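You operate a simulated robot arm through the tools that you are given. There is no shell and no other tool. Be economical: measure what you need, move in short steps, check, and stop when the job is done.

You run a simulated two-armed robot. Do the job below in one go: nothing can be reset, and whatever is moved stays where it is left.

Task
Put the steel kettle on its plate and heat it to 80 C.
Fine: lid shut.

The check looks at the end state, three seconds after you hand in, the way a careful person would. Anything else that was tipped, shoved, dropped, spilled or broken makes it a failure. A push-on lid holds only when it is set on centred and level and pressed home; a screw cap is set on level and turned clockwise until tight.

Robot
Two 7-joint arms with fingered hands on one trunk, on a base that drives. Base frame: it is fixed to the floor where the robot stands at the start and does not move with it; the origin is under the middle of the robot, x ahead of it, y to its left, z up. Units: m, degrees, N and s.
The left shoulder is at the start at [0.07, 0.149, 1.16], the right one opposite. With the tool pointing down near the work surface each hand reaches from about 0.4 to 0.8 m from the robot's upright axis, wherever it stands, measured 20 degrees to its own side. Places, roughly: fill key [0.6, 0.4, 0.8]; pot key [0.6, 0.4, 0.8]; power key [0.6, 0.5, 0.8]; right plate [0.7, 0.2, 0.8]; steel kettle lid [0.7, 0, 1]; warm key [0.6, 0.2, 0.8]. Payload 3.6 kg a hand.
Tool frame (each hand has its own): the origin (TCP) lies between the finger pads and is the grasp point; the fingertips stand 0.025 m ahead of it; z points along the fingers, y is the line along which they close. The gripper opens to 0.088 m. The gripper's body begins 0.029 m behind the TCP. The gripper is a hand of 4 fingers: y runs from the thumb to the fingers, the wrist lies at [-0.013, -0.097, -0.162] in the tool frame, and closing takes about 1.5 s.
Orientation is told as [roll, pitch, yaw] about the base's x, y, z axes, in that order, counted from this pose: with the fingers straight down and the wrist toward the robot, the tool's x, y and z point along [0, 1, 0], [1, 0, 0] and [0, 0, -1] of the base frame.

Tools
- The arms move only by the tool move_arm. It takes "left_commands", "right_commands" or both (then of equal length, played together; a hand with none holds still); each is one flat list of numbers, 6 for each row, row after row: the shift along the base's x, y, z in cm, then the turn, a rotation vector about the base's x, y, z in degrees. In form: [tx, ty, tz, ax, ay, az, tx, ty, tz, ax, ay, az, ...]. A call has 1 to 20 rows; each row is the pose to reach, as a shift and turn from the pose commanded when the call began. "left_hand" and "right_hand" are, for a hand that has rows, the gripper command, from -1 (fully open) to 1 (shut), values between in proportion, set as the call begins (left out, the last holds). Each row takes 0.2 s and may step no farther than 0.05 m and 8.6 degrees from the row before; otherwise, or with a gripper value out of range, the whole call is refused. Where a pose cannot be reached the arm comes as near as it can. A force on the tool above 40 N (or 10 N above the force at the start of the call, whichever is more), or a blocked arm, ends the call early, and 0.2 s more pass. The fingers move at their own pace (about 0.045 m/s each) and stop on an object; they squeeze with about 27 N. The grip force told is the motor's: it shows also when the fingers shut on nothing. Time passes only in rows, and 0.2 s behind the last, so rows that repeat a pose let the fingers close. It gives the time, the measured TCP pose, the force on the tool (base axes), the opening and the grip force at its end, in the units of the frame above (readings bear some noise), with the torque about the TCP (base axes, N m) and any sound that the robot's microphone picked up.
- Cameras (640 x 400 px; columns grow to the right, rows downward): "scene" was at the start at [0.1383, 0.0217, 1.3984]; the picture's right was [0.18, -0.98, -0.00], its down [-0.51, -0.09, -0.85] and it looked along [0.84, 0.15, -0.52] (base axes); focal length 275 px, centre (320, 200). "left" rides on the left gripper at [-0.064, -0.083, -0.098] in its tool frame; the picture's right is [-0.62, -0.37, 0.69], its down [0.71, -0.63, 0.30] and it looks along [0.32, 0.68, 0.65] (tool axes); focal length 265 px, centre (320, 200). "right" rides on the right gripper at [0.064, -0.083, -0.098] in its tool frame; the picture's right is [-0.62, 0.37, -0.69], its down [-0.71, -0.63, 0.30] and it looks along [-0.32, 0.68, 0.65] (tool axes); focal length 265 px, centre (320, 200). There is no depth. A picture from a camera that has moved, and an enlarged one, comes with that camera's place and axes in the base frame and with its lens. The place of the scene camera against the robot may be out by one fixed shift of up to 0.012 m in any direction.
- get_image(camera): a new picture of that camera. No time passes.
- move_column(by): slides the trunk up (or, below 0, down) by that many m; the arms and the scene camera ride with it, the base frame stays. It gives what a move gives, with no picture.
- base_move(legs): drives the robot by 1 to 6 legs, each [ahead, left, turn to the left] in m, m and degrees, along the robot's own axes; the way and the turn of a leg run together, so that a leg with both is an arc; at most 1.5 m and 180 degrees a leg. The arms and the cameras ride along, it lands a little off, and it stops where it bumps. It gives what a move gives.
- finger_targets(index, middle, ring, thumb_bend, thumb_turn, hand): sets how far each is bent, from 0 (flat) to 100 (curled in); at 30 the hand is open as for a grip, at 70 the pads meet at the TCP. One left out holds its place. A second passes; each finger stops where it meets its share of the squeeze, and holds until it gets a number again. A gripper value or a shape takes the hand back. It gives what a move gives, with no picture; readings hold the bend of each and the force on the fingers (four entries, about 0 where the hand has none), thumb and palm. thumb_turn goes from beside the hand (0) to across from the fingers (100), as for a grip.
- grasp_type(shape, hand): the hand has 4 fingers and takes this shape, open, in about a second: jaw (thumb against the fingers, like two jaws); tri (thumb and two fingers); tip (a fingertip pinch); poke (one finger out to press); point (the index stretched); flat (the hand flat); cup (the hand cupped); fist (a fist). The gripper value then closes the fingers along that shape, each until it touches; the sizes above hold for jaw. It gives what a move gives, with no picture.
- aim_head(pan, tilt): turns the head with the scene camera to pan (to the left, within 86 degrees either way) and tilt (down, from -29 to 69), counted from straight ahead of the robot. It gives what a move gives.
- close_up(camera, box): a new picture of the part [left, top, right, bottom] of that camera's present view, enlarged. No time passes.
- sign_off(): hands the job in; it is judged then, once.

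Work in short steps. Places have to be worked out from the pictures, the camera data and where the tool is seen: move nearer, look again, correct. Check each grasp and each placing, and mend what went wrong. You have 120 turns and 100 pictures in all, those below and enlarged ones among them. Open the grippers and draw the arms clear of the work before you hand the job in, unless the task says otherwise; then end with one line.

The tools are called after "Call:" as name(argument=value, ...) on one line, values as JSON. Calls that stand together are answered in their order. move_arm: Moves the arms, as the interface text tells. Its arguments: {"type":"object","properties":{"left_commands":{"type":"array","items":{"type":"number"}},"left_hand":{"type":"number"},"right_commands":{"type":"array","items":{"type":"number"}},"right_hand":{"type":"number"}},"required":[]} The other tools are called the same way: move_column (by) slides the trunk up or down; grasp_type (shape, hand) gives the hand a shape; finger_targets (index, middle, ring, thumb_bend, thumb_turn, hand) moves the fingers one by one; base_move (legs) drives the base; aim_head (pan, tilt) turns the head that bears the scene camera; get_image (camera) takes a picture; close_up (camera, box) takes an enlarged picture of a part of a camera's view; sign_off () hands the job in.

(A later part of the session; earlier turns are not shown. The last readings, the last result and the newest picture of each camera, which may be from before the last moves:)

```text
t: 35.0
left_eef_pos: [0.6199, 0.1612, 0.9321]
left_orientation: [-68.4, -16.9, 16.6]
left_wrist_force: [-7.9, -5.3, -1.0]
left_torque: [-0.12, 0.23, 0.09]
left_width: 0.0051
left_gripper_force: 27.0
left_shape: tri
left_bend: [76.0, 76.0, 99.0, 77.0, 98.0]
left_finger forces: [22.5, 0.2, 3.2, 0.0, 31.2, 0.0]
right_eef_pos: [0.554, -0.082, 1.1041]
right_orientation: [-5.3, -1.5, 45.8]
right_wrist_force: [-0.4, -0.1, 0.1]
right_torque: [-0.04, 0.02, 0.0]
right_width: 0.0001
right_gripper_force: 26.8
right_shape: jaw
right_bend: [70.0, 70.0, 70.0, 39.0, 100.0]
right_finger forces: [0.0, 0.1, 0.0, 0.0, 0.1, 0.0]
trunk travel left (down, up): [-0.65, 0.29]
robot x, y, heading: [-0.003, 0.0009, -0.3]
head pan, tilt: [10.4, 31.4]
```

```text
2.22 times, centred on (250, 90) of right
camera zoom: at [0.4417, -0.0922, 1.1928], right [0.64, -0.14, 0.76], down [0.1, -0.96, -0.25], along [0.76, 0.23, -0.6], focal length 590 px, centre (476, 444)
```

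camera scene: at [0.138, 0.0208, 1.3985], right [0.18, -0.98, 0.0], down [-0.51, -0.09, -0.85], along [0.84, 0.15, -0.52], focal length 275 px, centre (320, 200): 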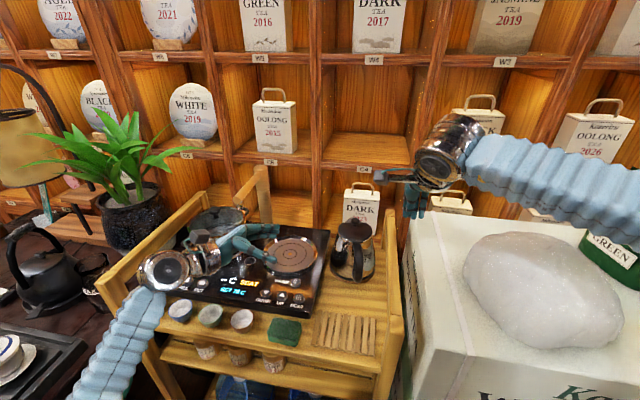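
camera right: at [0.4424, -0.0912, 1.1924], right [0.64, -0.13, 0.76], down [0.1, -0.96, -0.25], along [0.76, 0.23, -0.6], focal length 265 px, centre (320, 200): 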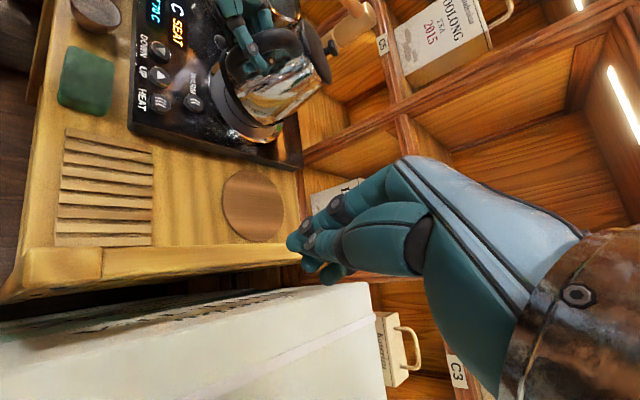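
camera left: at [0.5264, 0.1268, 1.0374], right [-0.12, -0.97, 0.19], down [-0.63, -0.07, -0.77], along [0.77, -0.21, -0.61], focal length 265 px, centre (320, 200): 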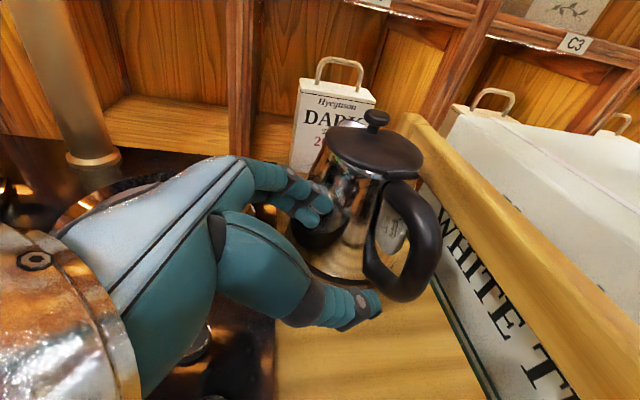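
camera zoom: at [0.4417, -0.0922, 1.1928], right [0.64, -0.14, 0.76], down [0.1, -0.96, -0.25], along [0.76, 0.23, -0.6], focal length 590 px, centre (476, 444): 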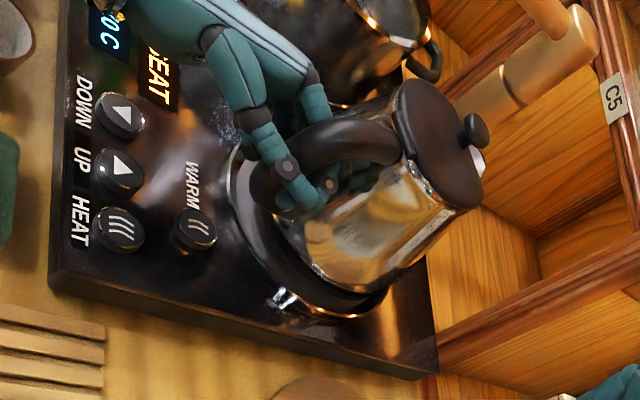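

The weight is on the plate now (Fz about −1 N). I open the fingers to the insertion width to release the handle.

Call:
move_arm(left_commands=[0, 0, 0, 0, 0, 0, 0, 0, 0, 0, 0, 0, 0, 0, 0, 0, 0, 0, 0, 0, 0, 0, 0, 0, 0, 0, 0, 0, 0, 0], left_hand=-0.2)

Call:
close_up(camera="right", box=[140, 0, 360, 180])

Call:
close_up(camera="scene", box=[240, 180, 340, 280])

```text
t: 36.2
left_eef_pos: [0.6225, 0.1625, 0.9308]
left_orientation: [-68.5, -16.8, 16.7]
left_wrist_force: [0.1, 0.1, -6.0]
left_torque: [-0.09, 0.19, 0.03]
left_width: 0.0527
left_gripper_force: 0.1
left_shape: tri
left_bend: [74.0, 41.0, 99.0, 64.0, 100.0]
left_finger forces: [4.8, 0.0, 0.0, 0.1, 0.0, 0.0]
right_eef_pos: [0.5557, -0.0814, 1.1029]
right_orientation: [-5.3, -1.4, 45.8]
right_wrist_force: [-0.3, 0.0, -0.2]
right_torque: [0.01, -0.06, 0.0]
right_width: 0.0001
right_gripper_force: 27.2
right_shape: jaw
right_bend: [70.0, 70.0, 70.0, 39.0, 100.0]
right_finger forces: [0.0, 0.0, 0.1, 0.1, 0.1, 0.0]
trunk travel left (down, up): [-0.65, 0.29]
robot x, y, heading: [0.0028, 0.0009, -0.1]
head pan, tilt: [10.4, 31.4]
```

```text
2.22 times, centred on (250, 90) of right
camera zoom: at [0.4439, -0.091, 1.192], right [0.64, -0.13, 0.76], down [0.1, -0.96, -0.25], along [0.76, 0.23, -0.6], focal length 590 px, centre (476, 444)
```

zoom: 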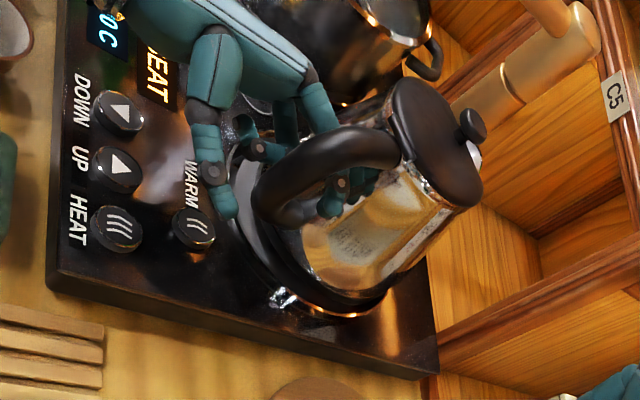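

```text
4.00 times, centred on (290, 230) of scene
camera zoom: at [0.1389, 0.0221, 1.3984], right [0.18, -0.98, 0.0], down [-0.51, -0.09, -0.85], along [0.84, 0.15, -0.52], focal length 1099 px, centre (440, 80)
```

zoom: 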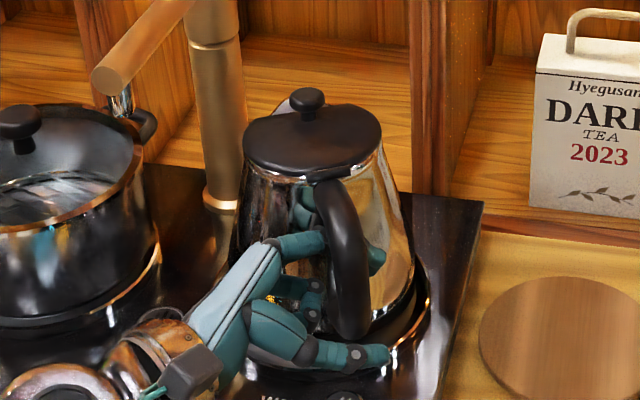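

The index finger still carries 6 N under the top bar, so the handle side isn't fully down. I lower another 1.2 cm.

Call:
move_arm(left_commands=[0, 0, -0.4, 0, 0, 0, 0, 0, -0.8, 0, 0, 0, 0, 0, -1.2, 0, 0, 0, 0, 0, -1.2, 0, 0, 0])

Call:
close_up(camera="right", box=[140, 0, 360, 180])

Call:
close_up(camera="scene", box=[240, 180, 340, 280])

```text
t: 37.2
left_eef_pos: [0.6202, 0.162, 0.9191]
left_orientation: [-68.7, -17.0, 16.7]
left_wrist_force: [-4.9, 0.5, 2.7]
left_torque: [0.07, -0.21, 0.09]
left_width: 0.0518
left_gripper_force: 0.2
left_shape: tri
left_bend: [74.0, 42.0, 99.0, 64.0, 100.0]
left_finger forces: [0.0, 6.0, 0.1, 0.0, 0.0, 0.0]
right_eef_pos: [0.5532, -0.0819, 1.1036]
right_orientation: [-5.6, -1.6, 45.8]
right_wrist_force: [-0.2, -0.1, 0.4]
right_torque: [0.0, -0.01, 0.0]
right_width: 0.0002
right_gripper_force: 27.3
right_shape: jaw
right_bend: [70.0, 70.0, 70.0, 39.0, 100.0]
right_finger forces: [0.1, 0.1, 0.0, 0.0, 0.0, 0.0]
trunk travel left (down, up): [-0.65, 0.29]
robot x, y, heading: [-0.0016, 0.0021, 0.2]
head pan, tilt: [10.4, 31.4]
```

```text
2.22 times, centred on (250, 90) of right
camera zoom: at [0.4413, -0.0915, 1.1931], right [0.64, -0.13, 0.76], down [0.1, -0.96, -0.25], along [0.76, 0.23, -0.6], focal length 590 px, centre (476, 444)
```

zoom: 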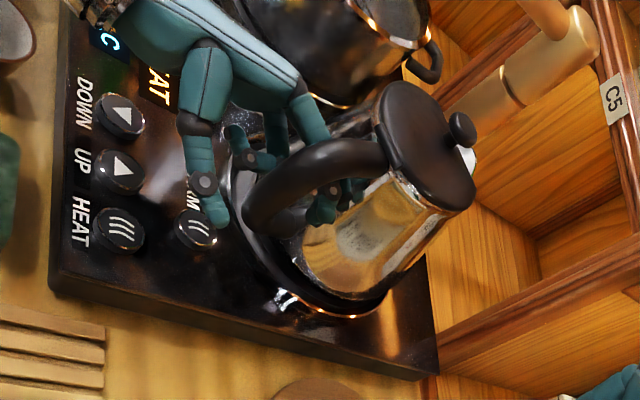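

```text
4.00 times, centred on (290, 230) of scene
camera zoom: at [0.1358, 0.0215, 1.3988], right [0.18, -0.98, 0.0], down [-0.51, -0.09, -0.85], along [0.84, 0.15, -0.52], focal length 1099 px, centre (440, 80)
```

zoom: 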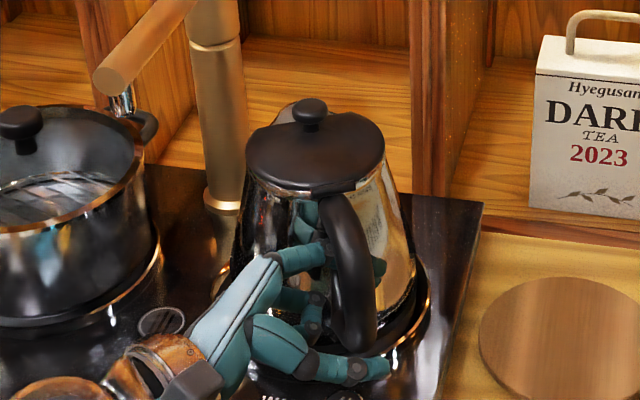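

The kettle is down. I ease the hand 5 mm toward −x to unload the finger and then withdraw along the finger axis.

Call:
move_arm(left_commands=[-0.5, 0.1, 0, 0, 0, 0, -1.0, 1.1, 0.4, 0, 0, 0, -1.5, 2.3, 0.9, 0, 0, 0, -2.0, 3.6, 1.4, 0, 0, 0, -2.5, 4.8, 1.9, 0, 0, 0, -3.3, 6.5, 2.6, 0, 0, 0, -3.9, 7.9, 3.1, 0, 0, 0])

Call:
close_up(camera="right", box=[140, 0, 360, 180])

Call:
close_up(camera="scene", box=[200, 180, 340, 300])

```text
t: 38.8
left_eef_pos: [0.5824, 0.2421, 0.9501]
left_orientation: [-68.5, -16.9, 16.7]
left_wrist_force: [0.5, -0.1, 0.2]
left_torque: [0.02, 0.0, 0.0]
left_width: 0.0529
left_gripper_force: 0.0
left_shape: tri
left_bend: [74.0, 41.0, 99.0, 64.0, 100.0]
left_finger forces: [0.0, 0.0, 0.0, 0.0, 0.1, 0.1]
right_eef_pos: [0.5553, -0.0819, 1.1021]
right_orientation: [-5.4, -1.5, 45.8]
right_wrist_force: [-0.5, 0.1, 0.3]
right_torque: [0.0, 0.02, 0.03]
right_width: 0.0001
right_gripper_force: 26.5
right_shape: jaw
right_bend: [70.0, 70.0, 70.0, 39.0, 100.0]
right_finger forces: [0.1, 0.1, 0.0, 0.0, 0.0, 0.0]
trunk travel left (down, up): [-0.65, 0.29]
robot x, y, heading: [-0.0034, 0.0001, 0.3]
head pan, tilt: [10.4, 31.4]
```

```text
2.22 times, centred on (250, 90) of right
camera zoom: at [0.4428, -0.0911, 1.1924], right [0.64, -0.13, 0.76], down [0.1, -0.96, -0.25], along [0.76, 0.23, -0.6], focal length 590 px, centre (476, 444)
```

zoom: 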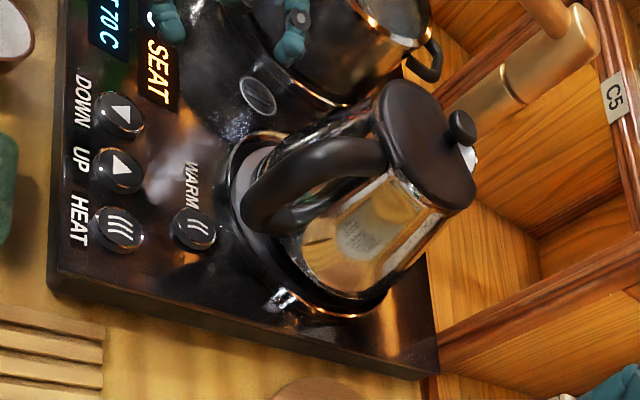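

```text
3.33 times, centred on (270, 240) of scene
camera zoom: at [0.1376, 0.022, 1.3985], right [0.18, -0.98, 0.0], down [-0.51, -0.09, -0.85], along [0.84, 0.15, -0.52], focal length 916 px, centre (487, 67)
```

zoom: 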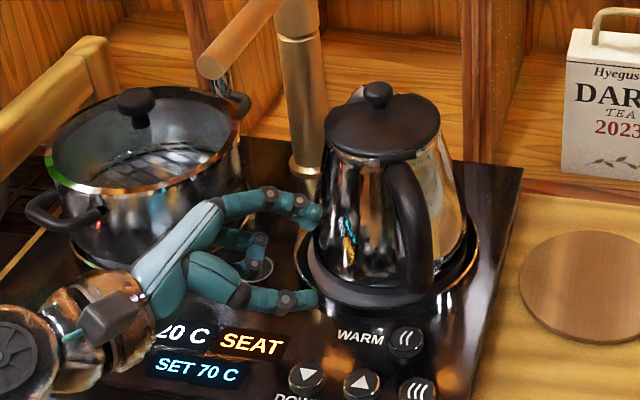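

The display now reads 20 C but still says SEAT, and the plate shows at the near-left side, so the kettle sits slightly too far back and to the right. I zoom to measure.

Call:
close_up(camera="scene", box=[260, 200, 330, 270])

Call:
close_up(camera="right", box=[200, 20, 310, 120])

```text
5.71 times, centred on (295, 235) of scene
camera zoom: at [0.1376, 0.022, 1.3985], right [0.18, -0.98, 0.0], down [-0.51, -0.09, -0.85], along [0.84, 0.15, -0.52], focal length 1570 px, centre (463, 0)
```

zoom: 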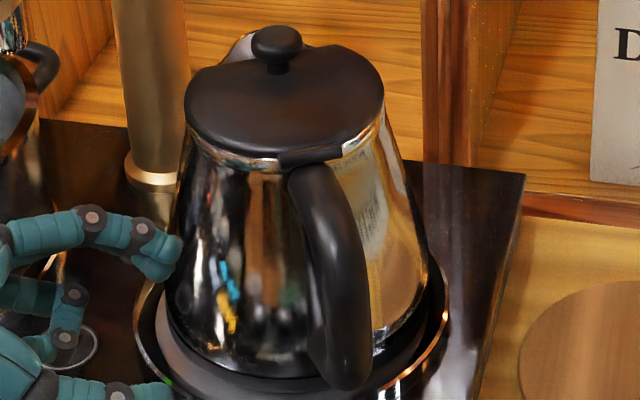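

```text
4.00 times, centred on (255, 70) of right
camera zoom: at [0.4428, -0.0911, 1.1924], right [0.64, -0.13, 0.76], down [0.1, -0.96, -0.25], along [0.76, 0.23, -0.6], focal length 1062 px, centre (580, 720)
```

zoom: 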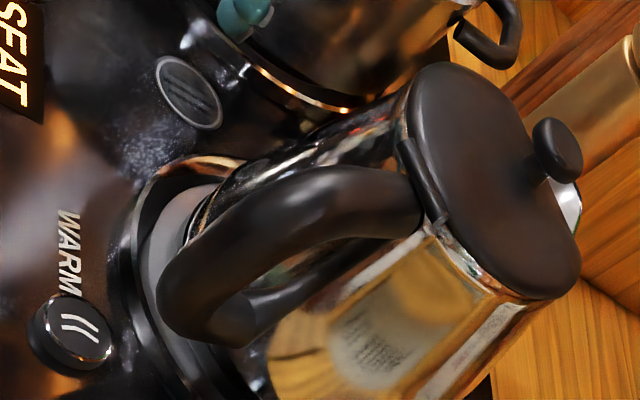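

Laterally it is centred, but it needs about 1.1 cm toward −x. I re-insert the fingers along the same path and pull gently on the handle.

Call:
move_arm(left_commands=[0.6, -1.4, -0.5, 0, 0, 0, 1.4, -3.1, -1.2, 0, 0, 0, 1.9, -4.3, -1.7, 0, 0, 0, 2.4, -5.6, -2.2, 0, 0, 0, 2.9, -6.8, -2.7, 0, 0, 0, 3.3, -7.8, -3.1, 0, 0, 0, 2.8, -7.8, -3.1, 0, 0, 0, 2.3, -7.8, -3.1, 0, 0, 0])

Call:
close_up(camera="scene", box=[200, 180, 340, 300])

```text
t: 40.6
left_eef_pos: [0.6065, 0.1645, 0.9167]
left_orientation: [-68.5, -16.9, 16.8]
left_wrist_force: [2.6, -0.4, 0.1]
left_torque: [0.02, 0.0, 0.0]
left_width: 0.0536
left_gripper_force: 0.1
left_shape: tri
left_bend: [73.0, 41.0, 99.0, 64.0, 100.0]
left_finger forces: [1.2, 0.0, 0.0, 0.1, 0.1, 0.0]
right_eef_pos: [0.5561, -0.0811, 1.1025]
right_orientation: [-5.4, -1.4, 45.8]
right_wrist_force: [-0.1, -0.3, -0.9]
right_torque: [0.03, 0.0, -0.01]
right_width: 0.0
right_gripper_force: 27.1
right_shape: jaw
right_bend: [70.0, 70.0, 70.0, 39.0, 100.0]
right_finger forces: [0.0, 0.0, 0.1, 0.1, 0.0, 0.0]
trunk travel left (down, up): [-0.65, 0.29]
robot x, y, heading: [-0.0024, 0.0014, 0.1]
head pan, tilt: [10.4, 31.4]
```

```text
3.33 times, centred on (270, 240) of scene
camera zoom: at [0.1385, 0.0216, 1.3984], right [0.18, -0.98, 0.0], down [-0.51, -0.09, -0.85], along [0.84, 0.15, -0.52], focal length 916 px, centre (487, 67)
```

zoom: 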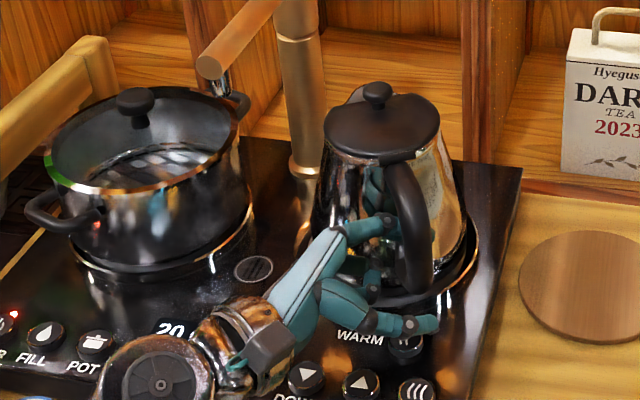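

Contact with the bar is just starting (2.6 N). I pull 1.1 cm further toward −x.

Call:
move_arm(left_commands=[-0.3, 0, 0, 0, 0, 0, -0.6, 0, 0, 0, 0, 0, -0.9, 0, 0, 0, 0, 0, -1.2, 0, 0, 0, 0, 0, -1.2, 0, 0, 0, 0, 0])

Call:
close_up(camera="scene", box=[200, 180, 340, 300])

```text
t: 41.8
left_eef_pos: [0.5949, 0.1641, 0.9162]
left_orientation: [-68.5, -16.9, 16.8]
left_wrist_force: [3.6, 0.0, -1.5]
left_torque: [0.0, 0.12, 0.01]
left_width: 0.0542
left_gripper_force: 0.1
left_shape: tri
left_bend: [73.0, 41.0, 99.0, 64.0, 100.0]
left_finger forces: [3.7, 0.2, 0.0, 0.0, 0.0, 0.0]
right_eef_pos: [0.5566, -0.0809, 1.1024]
right_orientation: [-5.4, -1.4, 45.8]
right_wrist_force: [-0.5, 0.7, 0.6]
right_torque: [-0.01, 0.0, -0.02]
right_width: 0.0
right_gripper_force: 27.0
right_shape: jaw
right_bend: [70.0, 70.0, 70.0, 39.0, 100.0]
right_finger forces: [0.1, 0.0, 0.0, 0.1, 0.0, 0.0]
trunk travel left (down, up): [-0.65, 0.29]
robot x, y, heading: [-0.0006, 0.0003, -0.0]
head pan, tilt: [10.4, 31.4]
```

```text
3.33 times, centred on (270, 240) of scene
camera zoom: at [0.1387, 0.0219, 1.3984], right [0.18, -0.98, 0.0], down [-0.51, -0.09, -0.85], along [0.84, 0.15, -0.52], focal length 916 px, centre (487, 67)
```

zoom: 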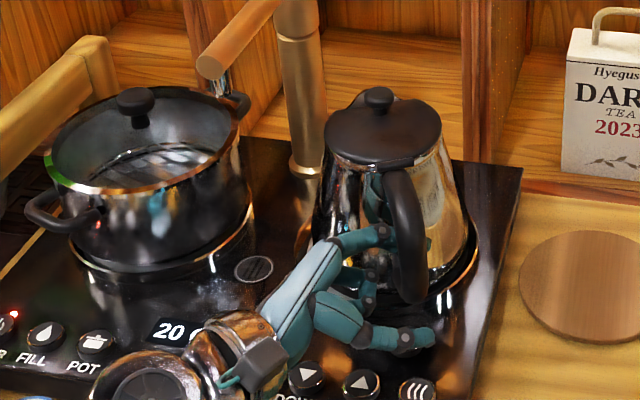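

The kettle slid toward −x. I unload the finger and withdraw to read the display.

Call:
move_arm(left_commands=[0.6, 0, 0, 0, 0, 0, 0.2, 1, 0.4, 0, 0, 0, -0.3, 2.2, 0.9, 0, 0, 0, -0.8, 3.5, 1.4, 0, 0, 0, -1.3, 4.7, 1.9, 0, 0, 0, -1.9, 6.4, 2.6, 0, 0, 0, -2.5, 7.8, 3.1, 0, 0, 0])

Call:
close_up(camera="scene", box=[230, 195, 330, 285])

Call:
close_up(camera="right", box=[140, 0, 360, 150])

```text
t: 43.4
left_eef_pos: [0.569, 0.2411, 0.9491]
left_orientation: [-68.6, -16.8, 16.7]
left_wrist_force: [-0.1, 0.0, -0.6]
left_torque: [0.0, 0.02, -0.04]
left_width: 0.0529
left_gripper_force: 0.0
left_shape: tri
left_bend: [73.0, 41.0, 99.0, 64.0, 100.0]
left_finger forces: [0.0, 0.0, 0.0, 0.1, 0.0, 0.1]
right_eef_pos: [0.5552, -0.0818, 1.1036]
right_orientation: [-5.3, -1.5, 46.0]
right_wrist_force: [0.4, 0.4, -0.2]
right_torque: [0.01, -0.01, 0.04]
right_width: 0.0
right_gripper_force: 27.4
right_shape: jaw
right_bend: [70.0, 70.0, 70.0, 39.0, 100.0]
right_finger forces: [0.0, 0.0, 0.0, 0.1, 0.0, 0.1]
trunk travel left (down, up): [-0.65, 0.29]
robot x, y, heading: [0.0005, 0.0023, -0.1]
head pan, tilt: [10.4, 31.4]
```

```text
4.44 times, centred on (280, 240) of scene
camera zoom: at [0.1376, 0.0219, 1.3985], right [0.18, -0.98, 0.0], down [-0.51, -0.09, -0.85], along [0.84, 0.15, -0.52], focal length 1221 px, centre (498, 22)
```

zoom: 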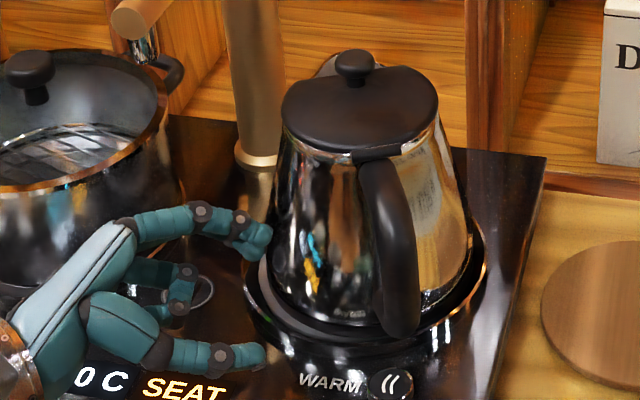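

```text
2.67 times, centred on (250, 75) of right
camera zoom: at [0.4429, -0.0912, 1.1924], right [0.64, -0.13, 0.76], down [0.1, -0.96, -0.25], along [0.76, 0.23, -0.6], focal length 708 px, centre (507, 533)
```

zoom: 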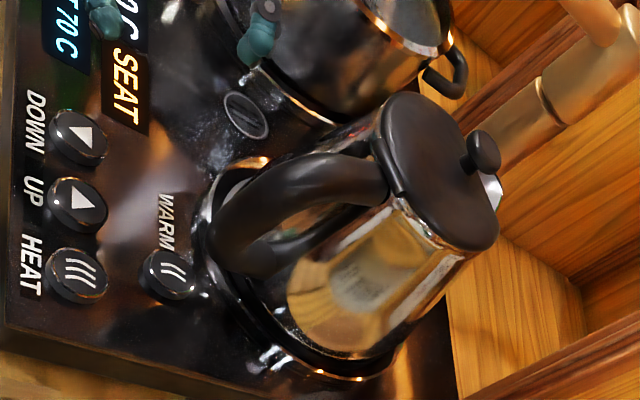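

SEAT is still lit: x is now good but the kettle sits about 5 mm too far right inside the plate's rim (clearance is only about 5 mm). I'll nudge it from the right with the right hand, turning that hand back first.

Call:
move_arm(right_commands=[0, 0, 0, 0, 0, -8, 0, 0, 0, 0, 0, -16, 0, 0, 0, 0, 0, -24, 0, 0, 0, 0, 0, -32, 0, 0, 0, 0, 0, -40, 0, 0, 0, 0, 0, -48, 0, 0, 0, 0, 0, -56, 0, 0, 0, 0, 0, -60])

```text
t: 45.2
left_eef_pos: [0.5685, 0.2409, 0.948]
left_orientation: [-68.4, -16.8, 16.7]
left_wrist_force: [0.0, -0.2, 0.4]
left_torque: [0.01, 0.03, 0.01]
left_width: 0.0528
left_gripper_force: 0.1
left_shape: tri
left_bend: [73.0, 41.0, 99.0, 64.0, 100.0]
left_finger forces: [0.1, 0.0, 0.0, 0.1, 0.1, 0.0]
right_eef_pos: [0.5565, -0.0815, 1.1018]
right_orientation: [-5.4, -1.4, -14.4]
right_wrist_force: [0.5, -1.0, -0.2]
right_torque: [-0.03, -0.01, 0.01]
right_width: 0.0
right_gripper_force: 27.0
right_shape: jaw
right_bend: [70.0, 70.0, 70.0, 39.0, 100.0]
right_finger forces: [0.0, 0.1, 0.0, 0.0, 0.1, 0.1]
trunk travel left (down, up): [-0.65, 0.29]
robot x, y, heading: [0.0017, -0.0018, -0.1]
head pan, tilt: [10.4, 31.4]
```

Back at yaw −14°. I straighten the hand, move to (0.685, 0.03), and lower it to z≈0.925 beside the kettle.

Call:
move_arm(right_commands=[2.5, 2.2, -1, 2.7, 0.7, 7, 5, 4.4, -2, 5.4, 1.4, 14.4, 7.5, 6.6, -3, 5.4, 1.4, 14.4, 10, 8.8, -4, 5.4, 1.4, 14.4, 12.85, 11.15, -5, 5.4, 1.4, 14.4, 12.85, 11.15, -9, 5.4, 1.4, 14.4, 12.85, 11.15, -13, 5.4, 1.4, 14.4, 12.85, 11.15, -17.5, 5.4, 1.4, 14.4])

Call:
close_up(camera="scene", box=[240, 190, 370, 290])

```text
t: 47.0
left_eef_pos: [0.5715, 0.2428, 0.9476]
left_orientation: [-68.6, -16.8, 16.8]
left_wrist_force: [-0.1, -0.9, -0.4]
left_torque: [-0.01, 0.03, 0.01]
left_width: 0.0529
left_gripper_force: 0.1
left_shape: tri
left_bend: [73.0, 41.0, 99.0, 64.0, 100.0]
left_finger forces: [0.0, 0.0, 0.1, 0.1, 0.0, 0.1]
right_eef_pos: [0.6854, 0.0313, 0.9274]
right_orientation: [-0.3, 0.6, 0.2]
right_wrist_force: [-0.2, 0.2, 0.6]
right_torque: [0.01, 0.02, -0.01]
right_width: 0.0
right_gripper_force: 26.9
right_shape: jaw
right_bend: [70.0, 70.0, 70.0, 39.0, 100.0]
right_finger forces: [0.0, 0.0, 0.1, 0.1, 0.0, 0.1]
trunk travel left (down, up): [-0.65, 0.29]
robot x, y, heading: [-0.002, -0.0025, 0.2]
head pan, tilt: [10.4, 31.4]
```

```text
4.00 times, centred on (305, 240) of scene
camera zoom: at [0.1384, 0.0233, 1.3984], right [0.18, -0.98, 0.0], down [-0.51, -0.1, -0.85], along [0.84, 0.15, -0.52], focal length 1099 px, centre (380, 40)
```

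zoom: 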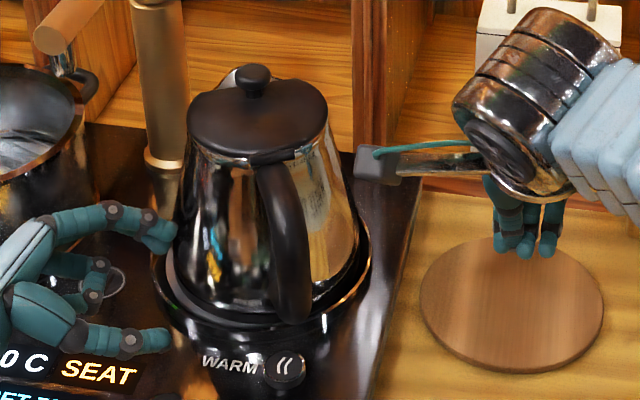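

The hand is clear to the right of the kettle. I move left in small steps until light contact and check the force.

Call:
move_arm(right_commands=[0, 2.5, 0, 0, 0, 0, 0, 4.5, 0, 0, 0, 0, 0, 5.5, 0, 0, 0, 0, 0, 6.2, 0, 0, 0, 0, 0, 6.2, 0, 0, 0, 0])

Call:
close_up(camera="scene", box=[240, 190, 370, 290])

```text
t: 48.4
left_eef_pos: [0.5686, 0.2414, 0.9483]
left_orientation: [-68.5, -16.8, 16.7]
left_wrist_force: [0.2, -0.8, -0.7]
left_torque: [-0.02, 0.01, 0.0]
left_width: 0.0528
left_gripper_force: 0.0
left_shape: tri
left_bend: [73.0, 41.0, 99.0, 64.0, 100.0]
left_finger forces: [0.1, 0.0, 0.0, 0.1, 0.0, 0.1]
right_eef_pos: [0.717, 0.0119, 0.9269]
right_orientation: [-0.7, 0.4, -6.8]
right_wrist_force: [-1.1, 0.0, -0.4]
right_torque: [0.0, -0.02, -0.01]
right_width: 0.0
right_gripper_force: 26.7
right_shape: jaw
right_bend: [70.0, 70.0, 70.0, 39.0, 100.0]
right_finger forces: [0.0, 0.0, 0.0, 0.0, 0.0, 0.1]
trunk travel left (down, up): [-0.65, 0.29]
robot x, y, heading: [-0.0012, -0.0013, 0.1]
head pan, tilt: [10.4, 31.4]
stopped in row 5 (right hand): the arm was blocked; the commanded pose is now the measured one
```

```text
4.00 times, centred on (305, 240) of scene
camera zoom: at [0.1377, 0.021, 1.3985], right [0.18, -0.98, 0.0], down [-0.51, -0.09, -0.85], along [0.84, 0.15, -0.52], focal length 1099 px, centre (380, 40)
```

zoom: 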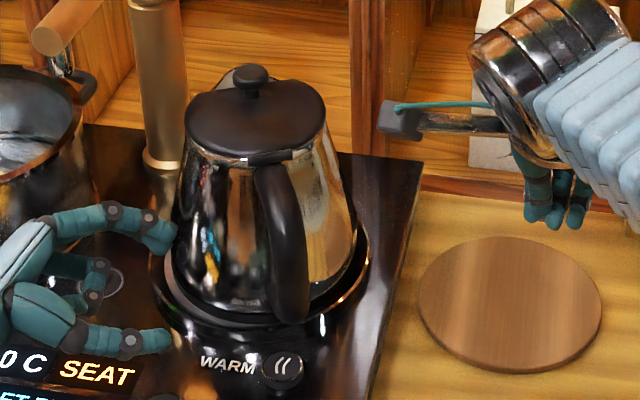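

The right arm can't get there: a joint limit deflected it, with no contact made. The left arm reaches this spot easily, so I withdraw the right hand, bring the left one up with its fingers pointing down, and push with it.

Call:
move_arm(left_commands=[-3, 0, 1, 7.22, 2.71, -0.51, -6.5, 0, 2.5, 14.44, 5.42, -1.02, -10, 0, 5, 21.67, 8.13, -1.53, -11.9, -1, 8.5, 28.9, 10.84, -2.04, -11.9, -2.5, 12, 36.1, 13.56, -2.56, -11.9, -4.5, 15, 43.3, 16.27, -3.07, -11.9, -6.5, 17.5, 50.56, 18.98, -3.58, -11.9, -8, 19.5, 57.8, 21.7, -4.1, -11.9, -9.1, 20.2, 65, 24.4, -4.6], right_commands=[0, 0, 4.5, 0, 0, 0, 0, 0, 9, 0, 0, 0, -3, -2, 12, 0, 0, 0, -6, -5, 14, 0, 0, 0, -9, -8, 16, 0, 0, 0, -12, -11, 17.5, 0, 0, 0, -15, -14, 19, 0, 0, 0, -18, -17, 20, 0, 0, 0, -20, -19.5, 21, 0, 0, 0])

Call:
get_image(camera="scene")

Call:
close_up(camera="left", box=[360, 60, 640, 260])

```text
t: 50.4
left_eef_pos: [0.4505, 0.1466, 1.1515]
left_orientation: [0.1, -0.1, 0.0]
left_wrist_force: [-1.1, 0.0, -0.1]
left_torque: [-0.01, -0.01, 0.01]
left_width: 0.053
left_gripper_force: 0.1
left_shape: tri
left_bend: [73.0, 41.0, 99.0, 64.0, 100.0]
left_finger forces: [0.0, 0.1, 0.1, 0.0, 0.0, 0.0]
right_eef_pos: [0.5171, -0.1788, 1.1375]
right_orientation: [-0.5, 0.4, -6.4]
right_wrist_force: [-0.7, -0.6, 0.1]
right_torque: [0.04, 0.01, 0.01]
right_width: 0.0001
right_gripper_force: 26.9
right_shape: jaw
right_bend: [70.0, 70.0, 70.0, 39.0, 100.0]
right_finger forces: [0.0, 0.0, 0.1, 0.0, 0.0, 0.0]
trunk travel left (down, up): [-0.65, 0.29]
robot x, y, heading: [-0.0001, -0.0047, 0.1]
head pan, tilt: [10.4, 31.4]
```

```text
20 pictures are left
camera scene: at [0.1365, 0.0186, 1.3987], right [0.18, -0.98, 0.0], down [-0.51, -0.09, -0.85], along [0.84, 0.16, -0.52], focal length 275 px, centre (320, 200)
```

scene: 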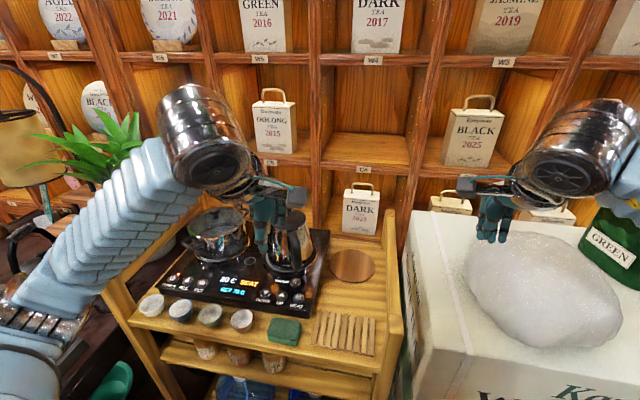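

```text
2.00 times, centred on (500, 160) of left
camera zoom: at [0.3669, 0.0822, 1.2498], right [-0.37, -0.62, -0.7], down [-0.63, 0.72, -0.3], along [0.68, 0.33, -0.65], focal length 531 px, centre (-40, 280)
```

zoom: 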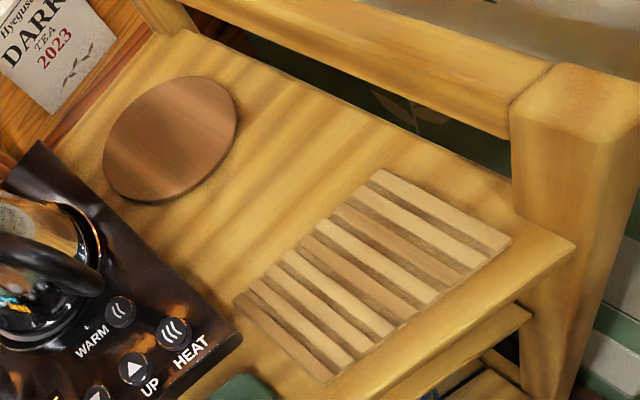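

I form a closed jaw with the left hand and bring it down at (0.70, 0.05, 0.93), right of the kettle.

Call:
grasp_type(shape="jaw", hand="left")

Call:
move_arm(left_commands=[3, -3, 0, 0, 0, 0, 6, -6, 0, 0, 0, 0, 9, -9, 0, 0, 0, 0, 13.5, -9.6, -1, 0, 0, 0, 18, -9.6, -2, 0, 0, 0, 22, -9.6, -4, 0, 0, 0, 25, -9.6, -8, 0, 0, 0, 25, -9.6, -12.5, 0, 0, 0, 25, -9.6, -17, 0, 0, 0, 25, -9.6, -22, 0, 0, 0, 25, -9.6, -22, 0, 0, 0], left_hand=1)

Call:
close_up(camera="scene", box=[220, 180, 370, 290])

```text
t: 51.3
left_eef_pos: [0.4514, 0.1509, 1.1496]
left_orientation: [-0.2, -0.1, -0.1]
left_wrist_force: [-0.3, 0.3, -0.1]
left_torque: [0.01, 0.01, -0.01]
left_width: 0.0879
left_gripper_force: 0.1
left_shape: jaw
left_bend: [30.0, 30.0, 30.0, 30.0, 98.0]
left_finger forces: [0.1, 0.0, 0.0, 0.0, 0.0, 0.1]
right_eef_pos: [0.5176, -0.1748, 1.1376]
right_orientation: [-0.7, 0.5, -6.5]
right_wrist_force: [-0.2, -1.0, 0.2]
right_torque: [0.0, 0.01, -0.02]
right_width: 0.0
right_gripper_force: 27.2
right_shape: jaw
right_bend: [70.0, 70.0, 70.0, 39.0, 100.0]
right_finger forces: [0.0, 0.0, 0.1, 0.0, 0.0, 0.0]
trunk travel left (down, up): [-0.65, 0.29]
robot x, y, heading: [0.0003, -0.002, -0.0]
head pan, tilt: [10.4, 31.4]
```

```text
t: 53.7
left_eef_pos: [0.6995, 0.0537, 0.9291]
left_orientation: [-0.2, -0.1, 0.0]
left_wrist_force: [-0.1, 0.2, 0.4]
left_torque: [0.01, 0.05, 0.01]
left_width: 0.0
left_gripper_force: 26.8
left_shape: jaw
left_bend: [70.0, 70.0, 70.0, 38.0, 100.0]
left_finger forces: [0.0, 0.0, 0.0, 0.0, 0.1, 0.0]
right_eef_pos: [0.5163, -0.1757, 1.1392]
right_orientation: [-0.7, 0.4, -6.3]
right_wrist_force: [0.2, -0.8, -0.2]
right_torque: [0.0, -0.03, 0.0]
right_width: 0.0001
right_gripper_force: 27.5
right_shape: jaw
right_bend: [70.0, 70.0, 70.0, 39.0, 100.0]
right_finger forces: [0.0, 0.0, 0.0, 0.0, 0.0, 0.0]
trunk travel left (down, up): [-0.65, 0.29]
robot x, y, heading: [-0.0014, 0.0032, -0.1]
head pan, tilt: [10.4, 31.4]
```

```text
3.64 times, centred on (295, 235) of scene
camera zoom: at [0.1369, 0.0221, 1.3986], right [0.18, -0.98, 0.0], down [-0.51, -0.09, -0.85], along [0.84, 0.15, -0.52], focal length 999 px, centre (411, 73)
```

zoom: 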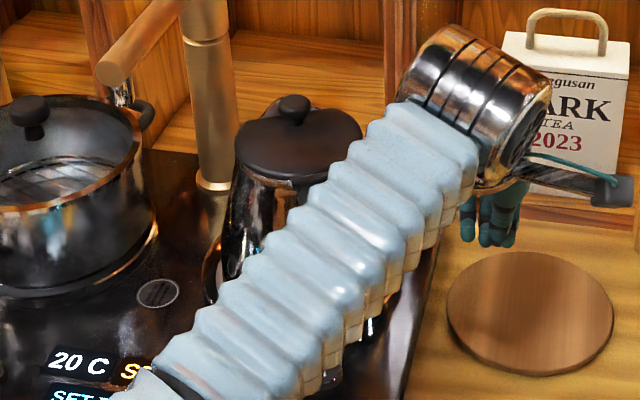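

No contact so far. I approach +y in small steps, watching the force.

Call:
move_arm(left_commands=[0, 2, 0, 0, 0, 0, 0, 3.5, 0, 0, 0, 0, 0, 4, 0, 0, 0, 0, 0, 4.5, 0, 0, 0, 0])

```text
t: 54.7
left_eef_pos: [0.7005, 0.1005, 0.9296]
left_orientation: [-0.2, -0.1, 0.0]
left_wrist_force: [0.6, 0.0, 0.0]
left_torque: [0.04, 0.0, -0.03]
left_width: 0.0
left_gripper_force: 27.4
left_shape: jaw
left_bend: [70.0, 70.0, 70.0, 38.0, 100.0]
left_finger forces: [0.1, 0.0, 0.0, 0.1, 0.0, 0.1]
right_eef_pos: [0.5167, -0.1751, 1.138]
right_orientation: [-0.7, 0.5, -6.4]
right_wrist_force: [0.7, -0.1, 1.4]
right_torque: [0.03, 0.02, -0.01]
right_width: 0.0
right_gripper_force: 27.2
right_shape: jaw
right_bend: [70.0, 70.0, 70.0, 39.0, 100.0]
right_finger forces: [0.0, 0.0, 0.1, 0.0, 0.0, 0.0]
trunk travel left (down, up): [-0.65, 0.29]
robot x, y, heading: [0.0005, 0.0031, -0.1]
head pan, tilt: [10.4, 31.4]
```

Still no contact, so I keep creeping in 3 mm steps.

Call:
move_arm(left_commands=[0, 0.3, 0, 0, 0, 0, 0, 0.6, 0, 0, 0, 0, 0, 0.9, 0, 0, 0, 0, 0, 0.9, 0, 0, 0, 0])

```text
t: 55.7
left_eef_pos: [0.7004, 0.1099, 0.9296]
left_orientation: [-0.1, 0.0, -0.1]
left_wrist_force: [0.2, 0.2, 0.3]
left_torque: [0.01, 0.02, -0.02]
left_width: 0.0001
left_gripper_force: 27.4
left_shape: jaw
left_bend: [70.0, 70.0, 70.0, 38.0, 100.0]
left_finger forces: [0.0, 0.0, 0.1, 0.1, 0.0, 0.0]
right_eef_pos: [0.5175, -0.1756, 1.1388]
right_orientation: [-0.7, 0.4, -6.3]
right_wrist_force: [0.1, -0.1, -0.3]
right_torque: [0.03, -0.02, 0.02]
right_width: 0.0
right_gripper_force: 26.9
right_shape: jaw
right_bend: [70.0, 70.0, 70.0, 39.0, 100.0]
right_finger forces: [0.1, 0.0, 0.0, 0.0, 0.0, 0.0]
trunk travel left (down, up): [-0.65, 0.29]
robot x, y, heading: [0.0012, -0.0009, -0.1]
head pan, tilt: [10.4, 31.4]
```

Call:
move_arm(left_commands=[0, 0.3, 0, 0, 0, 0, 0, 0.6, 0, 0, 0, 0, 0, 0.6, 0, 0, 0, 0])

Call:
close_up(camera="scene", box=[220, 180, 370, 290])

```text
t: 56.5
left_eef_pos: [0.6994, 0.1146, 0.9289]
left_orientation: [-0.1, -0.1, 0.1]
left_wrist_force: [-0.1, -0.2, 0.2]
left_torque: [0.03, -0.01, 0.0]
left_width: 0.0
left_gripper_force: 27.6
left_shape: jaw
left_bend: [70.0, 70.0, 70.0, 38.0, 100.0]
left_finger forces: [0.1, 0.0, 0.1, 0.0, 0.0, 0.0]
right_eef_pos: [0.5174, -0.1768, 1.1381]
right_orientation: [-0.6, 0.5, -6.4]
right_wrist_force: [-0.9, 0.0, -0.2]
right_torque: [0.02, 0.01, -0.04]
right_width: 0.0001
right_gripper_force: 27.4
right_shape: jaw
right_bend: [70.0, 70.0, 70.0, 39.0, 100.0]
right_finger forces: [0.1, 0.0, 0.1, 0.0, 0.1, 0.1]
trunk travel left (down, up): [-0.65, 0.29]
robot x, y, heading: [0.0032, -0.001, -0.1]
head pan, tilt: [10.4, 31.4]
```

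```text
3.64 times, centred on (295, 235) of scene
camera zoom: at [0.1377, 0.0217, 1.3985], right [0.18, -0.98, 0.0], down [-0.51, -0.09, -0.85], along [0.84, 0.15, -0.52], focal length 999 px, centre (411, 73)
```

zoom: 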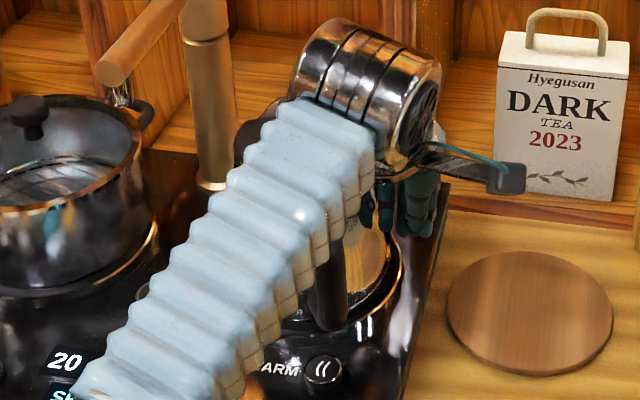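

The fingers are about to touch. I continue in 3 mm steps.

Call:
move_arm(left_commands=[0, 0.3, 0, 0, 0, 0, 0, 0.6, 0, 0, 0, 0, 0, 0.9, 0, 0, 0, 0, 0, 0.9, 0, 0, 0, 0])

```text
t: 57.5
left_eef_pos: [0.6998, 0.1216, 0.93]
left_orientation: [-0.1, -0.1, -0.2]
left_wrist_force: [0.1, -3.1, 0.8]
left_torque: [0.01, 0.0, -0.03]
left_width: 0.0
left_gripper_force: 27.4
left_shape: jaw
left_bend: [70.0, 70.0, 70.0, 38.0, 100.0]
left_finger forces: [0.0, 0.0, 2.7, 0.1, 0.0, 0.1]
right_eef_pos: [0.5176, -0.1768, 1.139]
right_orientation: [-0.5, 0.5, -6.4]
right_wrist_force: [-0.2, -0.2, 0.0]
right_torque: [0.02, 0.03, 0.02]
right_width: 0.0001
right_gripper_force: 27.3
right_shape: jaw
right_bend: [70.0, 70.0, 70.0, 39.0, 100.0]
right_finger forces: [0.0, 0.0, 0.0, 0.1, 0.0, 0.0]
trunk travel left (down, up): [-0.65, 0.29]
robot x, y, heading: [0.0012, 0.0007, 0.0]
head pan, tilt: [10.4, 31.4]
```

Contact at −3 N, about the sliding friction. I push 4 mm more, then read the display.

Call:
move_arm(left_commands=[0, 0.2, 0, 0, 0, 0, 0, 0.4, 0, 0, 0, 0, 0, 0.4, 0, 0, 0, 0])

Call:
close_up(camera="right", box=[0, 0, 200, 140])

```text
t: 58.3
left_eef_pos: [0.7001, 0.1273, 0.9295]
left_orientation: [-0.1, -0.1, 0.0]
left_wrist_force: [0.8, -3.7, 1.6]
left_torque: [0.03, 0.0, -0.06]
left_width: 0.0
left_gripper_force: 27.4
left_shape: jaw
left_bend: [70.0, 70.0, 70.0, 38.0, 100.0]
left_finger forces: [0.1, 0.0, 3.2, 0.0, 0.1, 0.0]
right_eef_pos: [0.5174, -0.177, 1.1383]
right_orientation: [-0.6, 0.4, -6.3]
right_wrist_force: [-0.5, 0.1, 0.0]
right_torque: [0.0, 0.03, 0.01]
right_width: 0.0002
right_gripper_force: 27.0
right_shape: jaw
right_bend: [70.0, 70.0, 70.0, 39.0, 100.0]
right_finger forces: [0.1, 0.1, 0.1, 0.2, 0.0, 0.0]
trunk travel left (down, up): [-0.65, 0.29]
robot x, y, heading: [-0.0003, 0.0008, 0.2]
head pan, tilt: [10.4, 31.4]
```

```text
2.86 times, centred on (100, 70) of right
camera zoom: at [0.4423, -0.1019, 1.2364], right [0.3, -0.65, 0.7], down [-0.71, -0.64, -0.29], along [0.64, -0.41, -0.66], focal length 758 px, centre (949, 571)
```

zoom: 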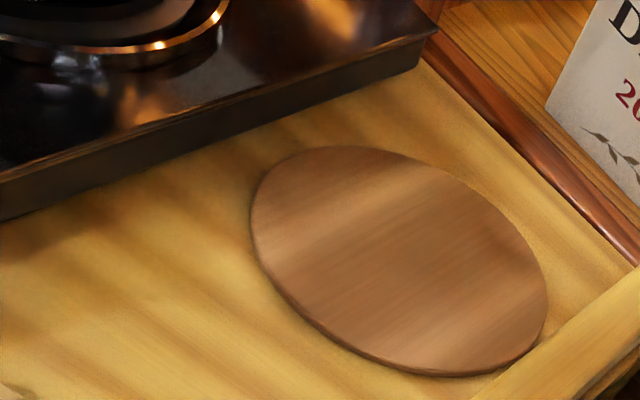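

The kettle slid about 5 mm. I withdraw the hand the way it came and look.

Call:
move_arm(left_commands=[0, -4, 0, 0, 0, 0, 0, -7.5, 0, 0, 0, 0, 0, -7.5, 5, 0, 0, 0, 0, -7.5, 10, 0, 0, 0, -3, -7.5, 14, 0, 0, 0, -7, -7.5, 17, 0, 0, 0, -11.5, -7.5, 19, 0, 0, 0, -16, -7.5, 20, 0, 0, 0, -20, -5, 21, 0, 0, 0, -23, -1, 21, 0, 0, 0, -24, 4, 21, 0, 0, 0, -24, 9, 21, 0, 0, 0, -24, 13.5, 21, 0, 0, 0])

Call:
close_up(camera="scene", box=[200, 195, 340, 305])

```text
refused: row 11 steps farther than a row can; nothing moved
```

```text
3.64 times, centred on (270, 250) of scene
camera zoom: at [0.1376, 0.021, 1.3985], right [0.18, -0.98, 0.0], down [-0.51, -0.09, -0.85], along [0.84, 0.15, -0.52], focal length 999 px, centre (502, 18)
```

zoom: 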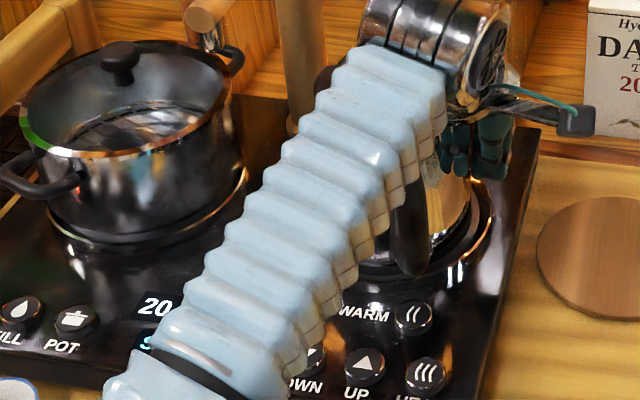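

One row was too long, so I resend the withdrawal with shorter steps.

Call:
move_arm(left_commands=[0, -4, 0, 0, 0, 0, 0, -7.5, 0, 0, 0, 0, 0, -7.5, 5, 0, 0, 0, 0, -7.5, 10, 0, 0, 0, -2.8, -7.5, 14, 0, 0, 0, -6.8, -7.5, 16.8, 0, 0, 0, -11.3, -7.5, 18.6, 0, 0, 0, -16, -7.5, 20, 0, 0, 0, -20, -5, 21, 0, 0, 0, -23, -1.5, 21, 0, 0, 0, -24, 3, 21, 0, 0, 0, -24, 7.8, 21, 0, 0, 0, -24, 12.5, 21, 0, 0, 0])

Call:
close_up(camera="scene", box=[200, 195, 340, 305])

```text
t: 60.2
left_eef_pos: [0.5644, 0.1556, 1.1088]
left_orientation: [8.0, -1.4, 9.7]
left_wrist_force: [-0.3, 0.4, -0.5]
left_torque: [-0.03, 0.01, -0.02]
left_width: 0.0
left_gripper_force: 27.7
left_shape: jaw
left_bend: [70.0, 70.0, 70.0, 38.0, 100.0]
left_finger forces: [0.1, 0.1, 0.0, 0.0, 0.0, 0.0]
left hand out of reach, approached as far as the arm can: row 8, 9
right_eef_pos: [0.5175, -0.1732, 1.1395]
right_orientation: [-0.8, 0.5, -6.6]
right_wrist_force: [-0.8, -0.5, -0.1]
right_torque: [-0.04, -0.01, 0.01]
right_width: 0.0
right_gripper_force: 26.8
right_shape: jaw
right_bend: [70.0, 70.0, 70.0, 39.0, 100.0]
right_finger forces: [0.1, 0.0, 0.0, 0.0, 0.0, 0.0]
trunk travel left (down, up): [-0.65, 0.29]
robot x, y, heading: [0.0008, 0.0021, -0.2]
head pan, tilt: [10.4, 31.4]
stopped in row 9 (left hand): the arm was blocked; the commanded pose is now the measured one
```

```text
3.64 times, centred on (270, 250) of scene
camera zoom: at [0.1383, 0.0263, 1.3984], right [0.18, -0.98, 0.0], down [-0.51, -0.1, -0.85], along [0.84, 0.15, -0.52], focal length 999 px, centre (502, 18)
```

zoom: 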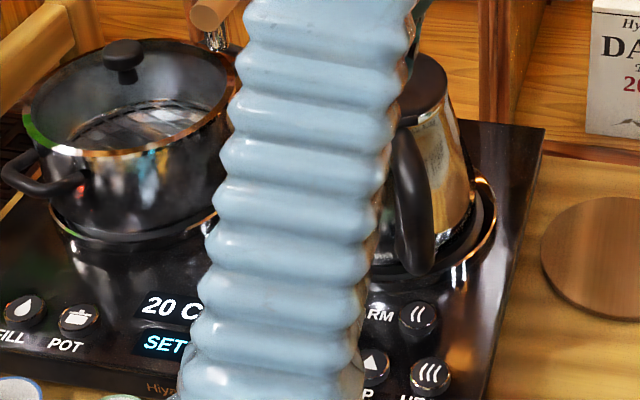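

The arm stopped partway at a self-limit above the handle, touching nothing. I move it left and back so it is out of view.

Call:
move_arm(left_commands=[0, 3.6, 0, -3, 0.5, -4, -1.5, 7.2, 0, -6, 1, -8, -3, 10.8, 0, -8, 1.4, -9.7, -5, 14.4, 0, -8, 1.4, -9.7, -6.4, 18, 0, -8, 1.4, -9.7, -6.4, 22, 0, -8, 1.4, -9.7])

Call:
close_up(camera="scene", box=[200, 195, 340, 305])

```text
t: 61.0
left_eef_pos: [0.5275, 0.3168, 1.1174]
left_orientation: [8.7, 0.1, 8.4]
left_wrist_force: [-0.2, -0.5, -0.6]
left_torque: [-0.03, 0.02, -0.02]
left_width: 0.0
left_gripper_force: 27.1
left_shape: jaw
left_bend: [70.0, 70.0, 70.0, 38.0, 100.0]
left_finger forces: [0.0, 0.0, 0.0, 0.0, 0.0, 0.1]
right_eef_pos: [0.5174, -0.1779, 1.1393]
right_orientation: [-0.6, 0.4, -6.5]
right_wrist_force: [0.2, 0.7, -0.2]
right_torque: [-0.01, -0.01, 0.02]
right_width: 0.0002
right_gripper_force: 27.5
right_shape: jaw
right_bend: [70.0, 70.0, 70.0, 39.0, 100.0]
right_finger forces: [0.1, 0.0, 0.0, 0.1, 0.1, 0.0]
trunk travel left (down, up): [-0.65, 0.29]
robot x, y, heading: [-0.0013, 0.0005, -0.1]
head pan, tilt: [10.4, 31.4]
stopped in row 3 (left hand): the arm was blocked; the commanded pose is now the measured one
```

```text
3.64 times, centred on (270, 250) of scene
camera zoom: at [0.1371, 0.0211, 1.3986], right [0.18, -0.98, 0.0], down [-0.51, -0.09, -0.85], along [0.84, 0.15, -0.52], focal length 999 px, centre (502, 18)
```

zoom: 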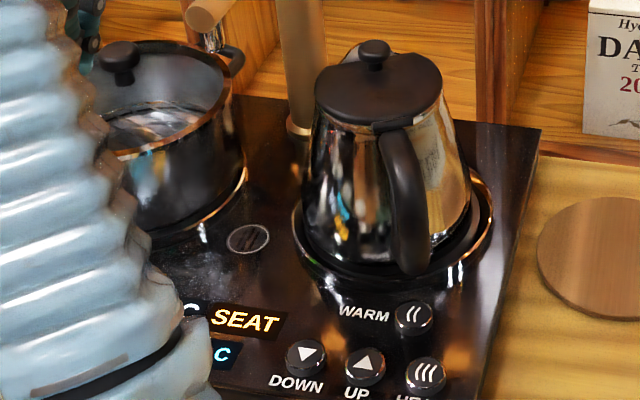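

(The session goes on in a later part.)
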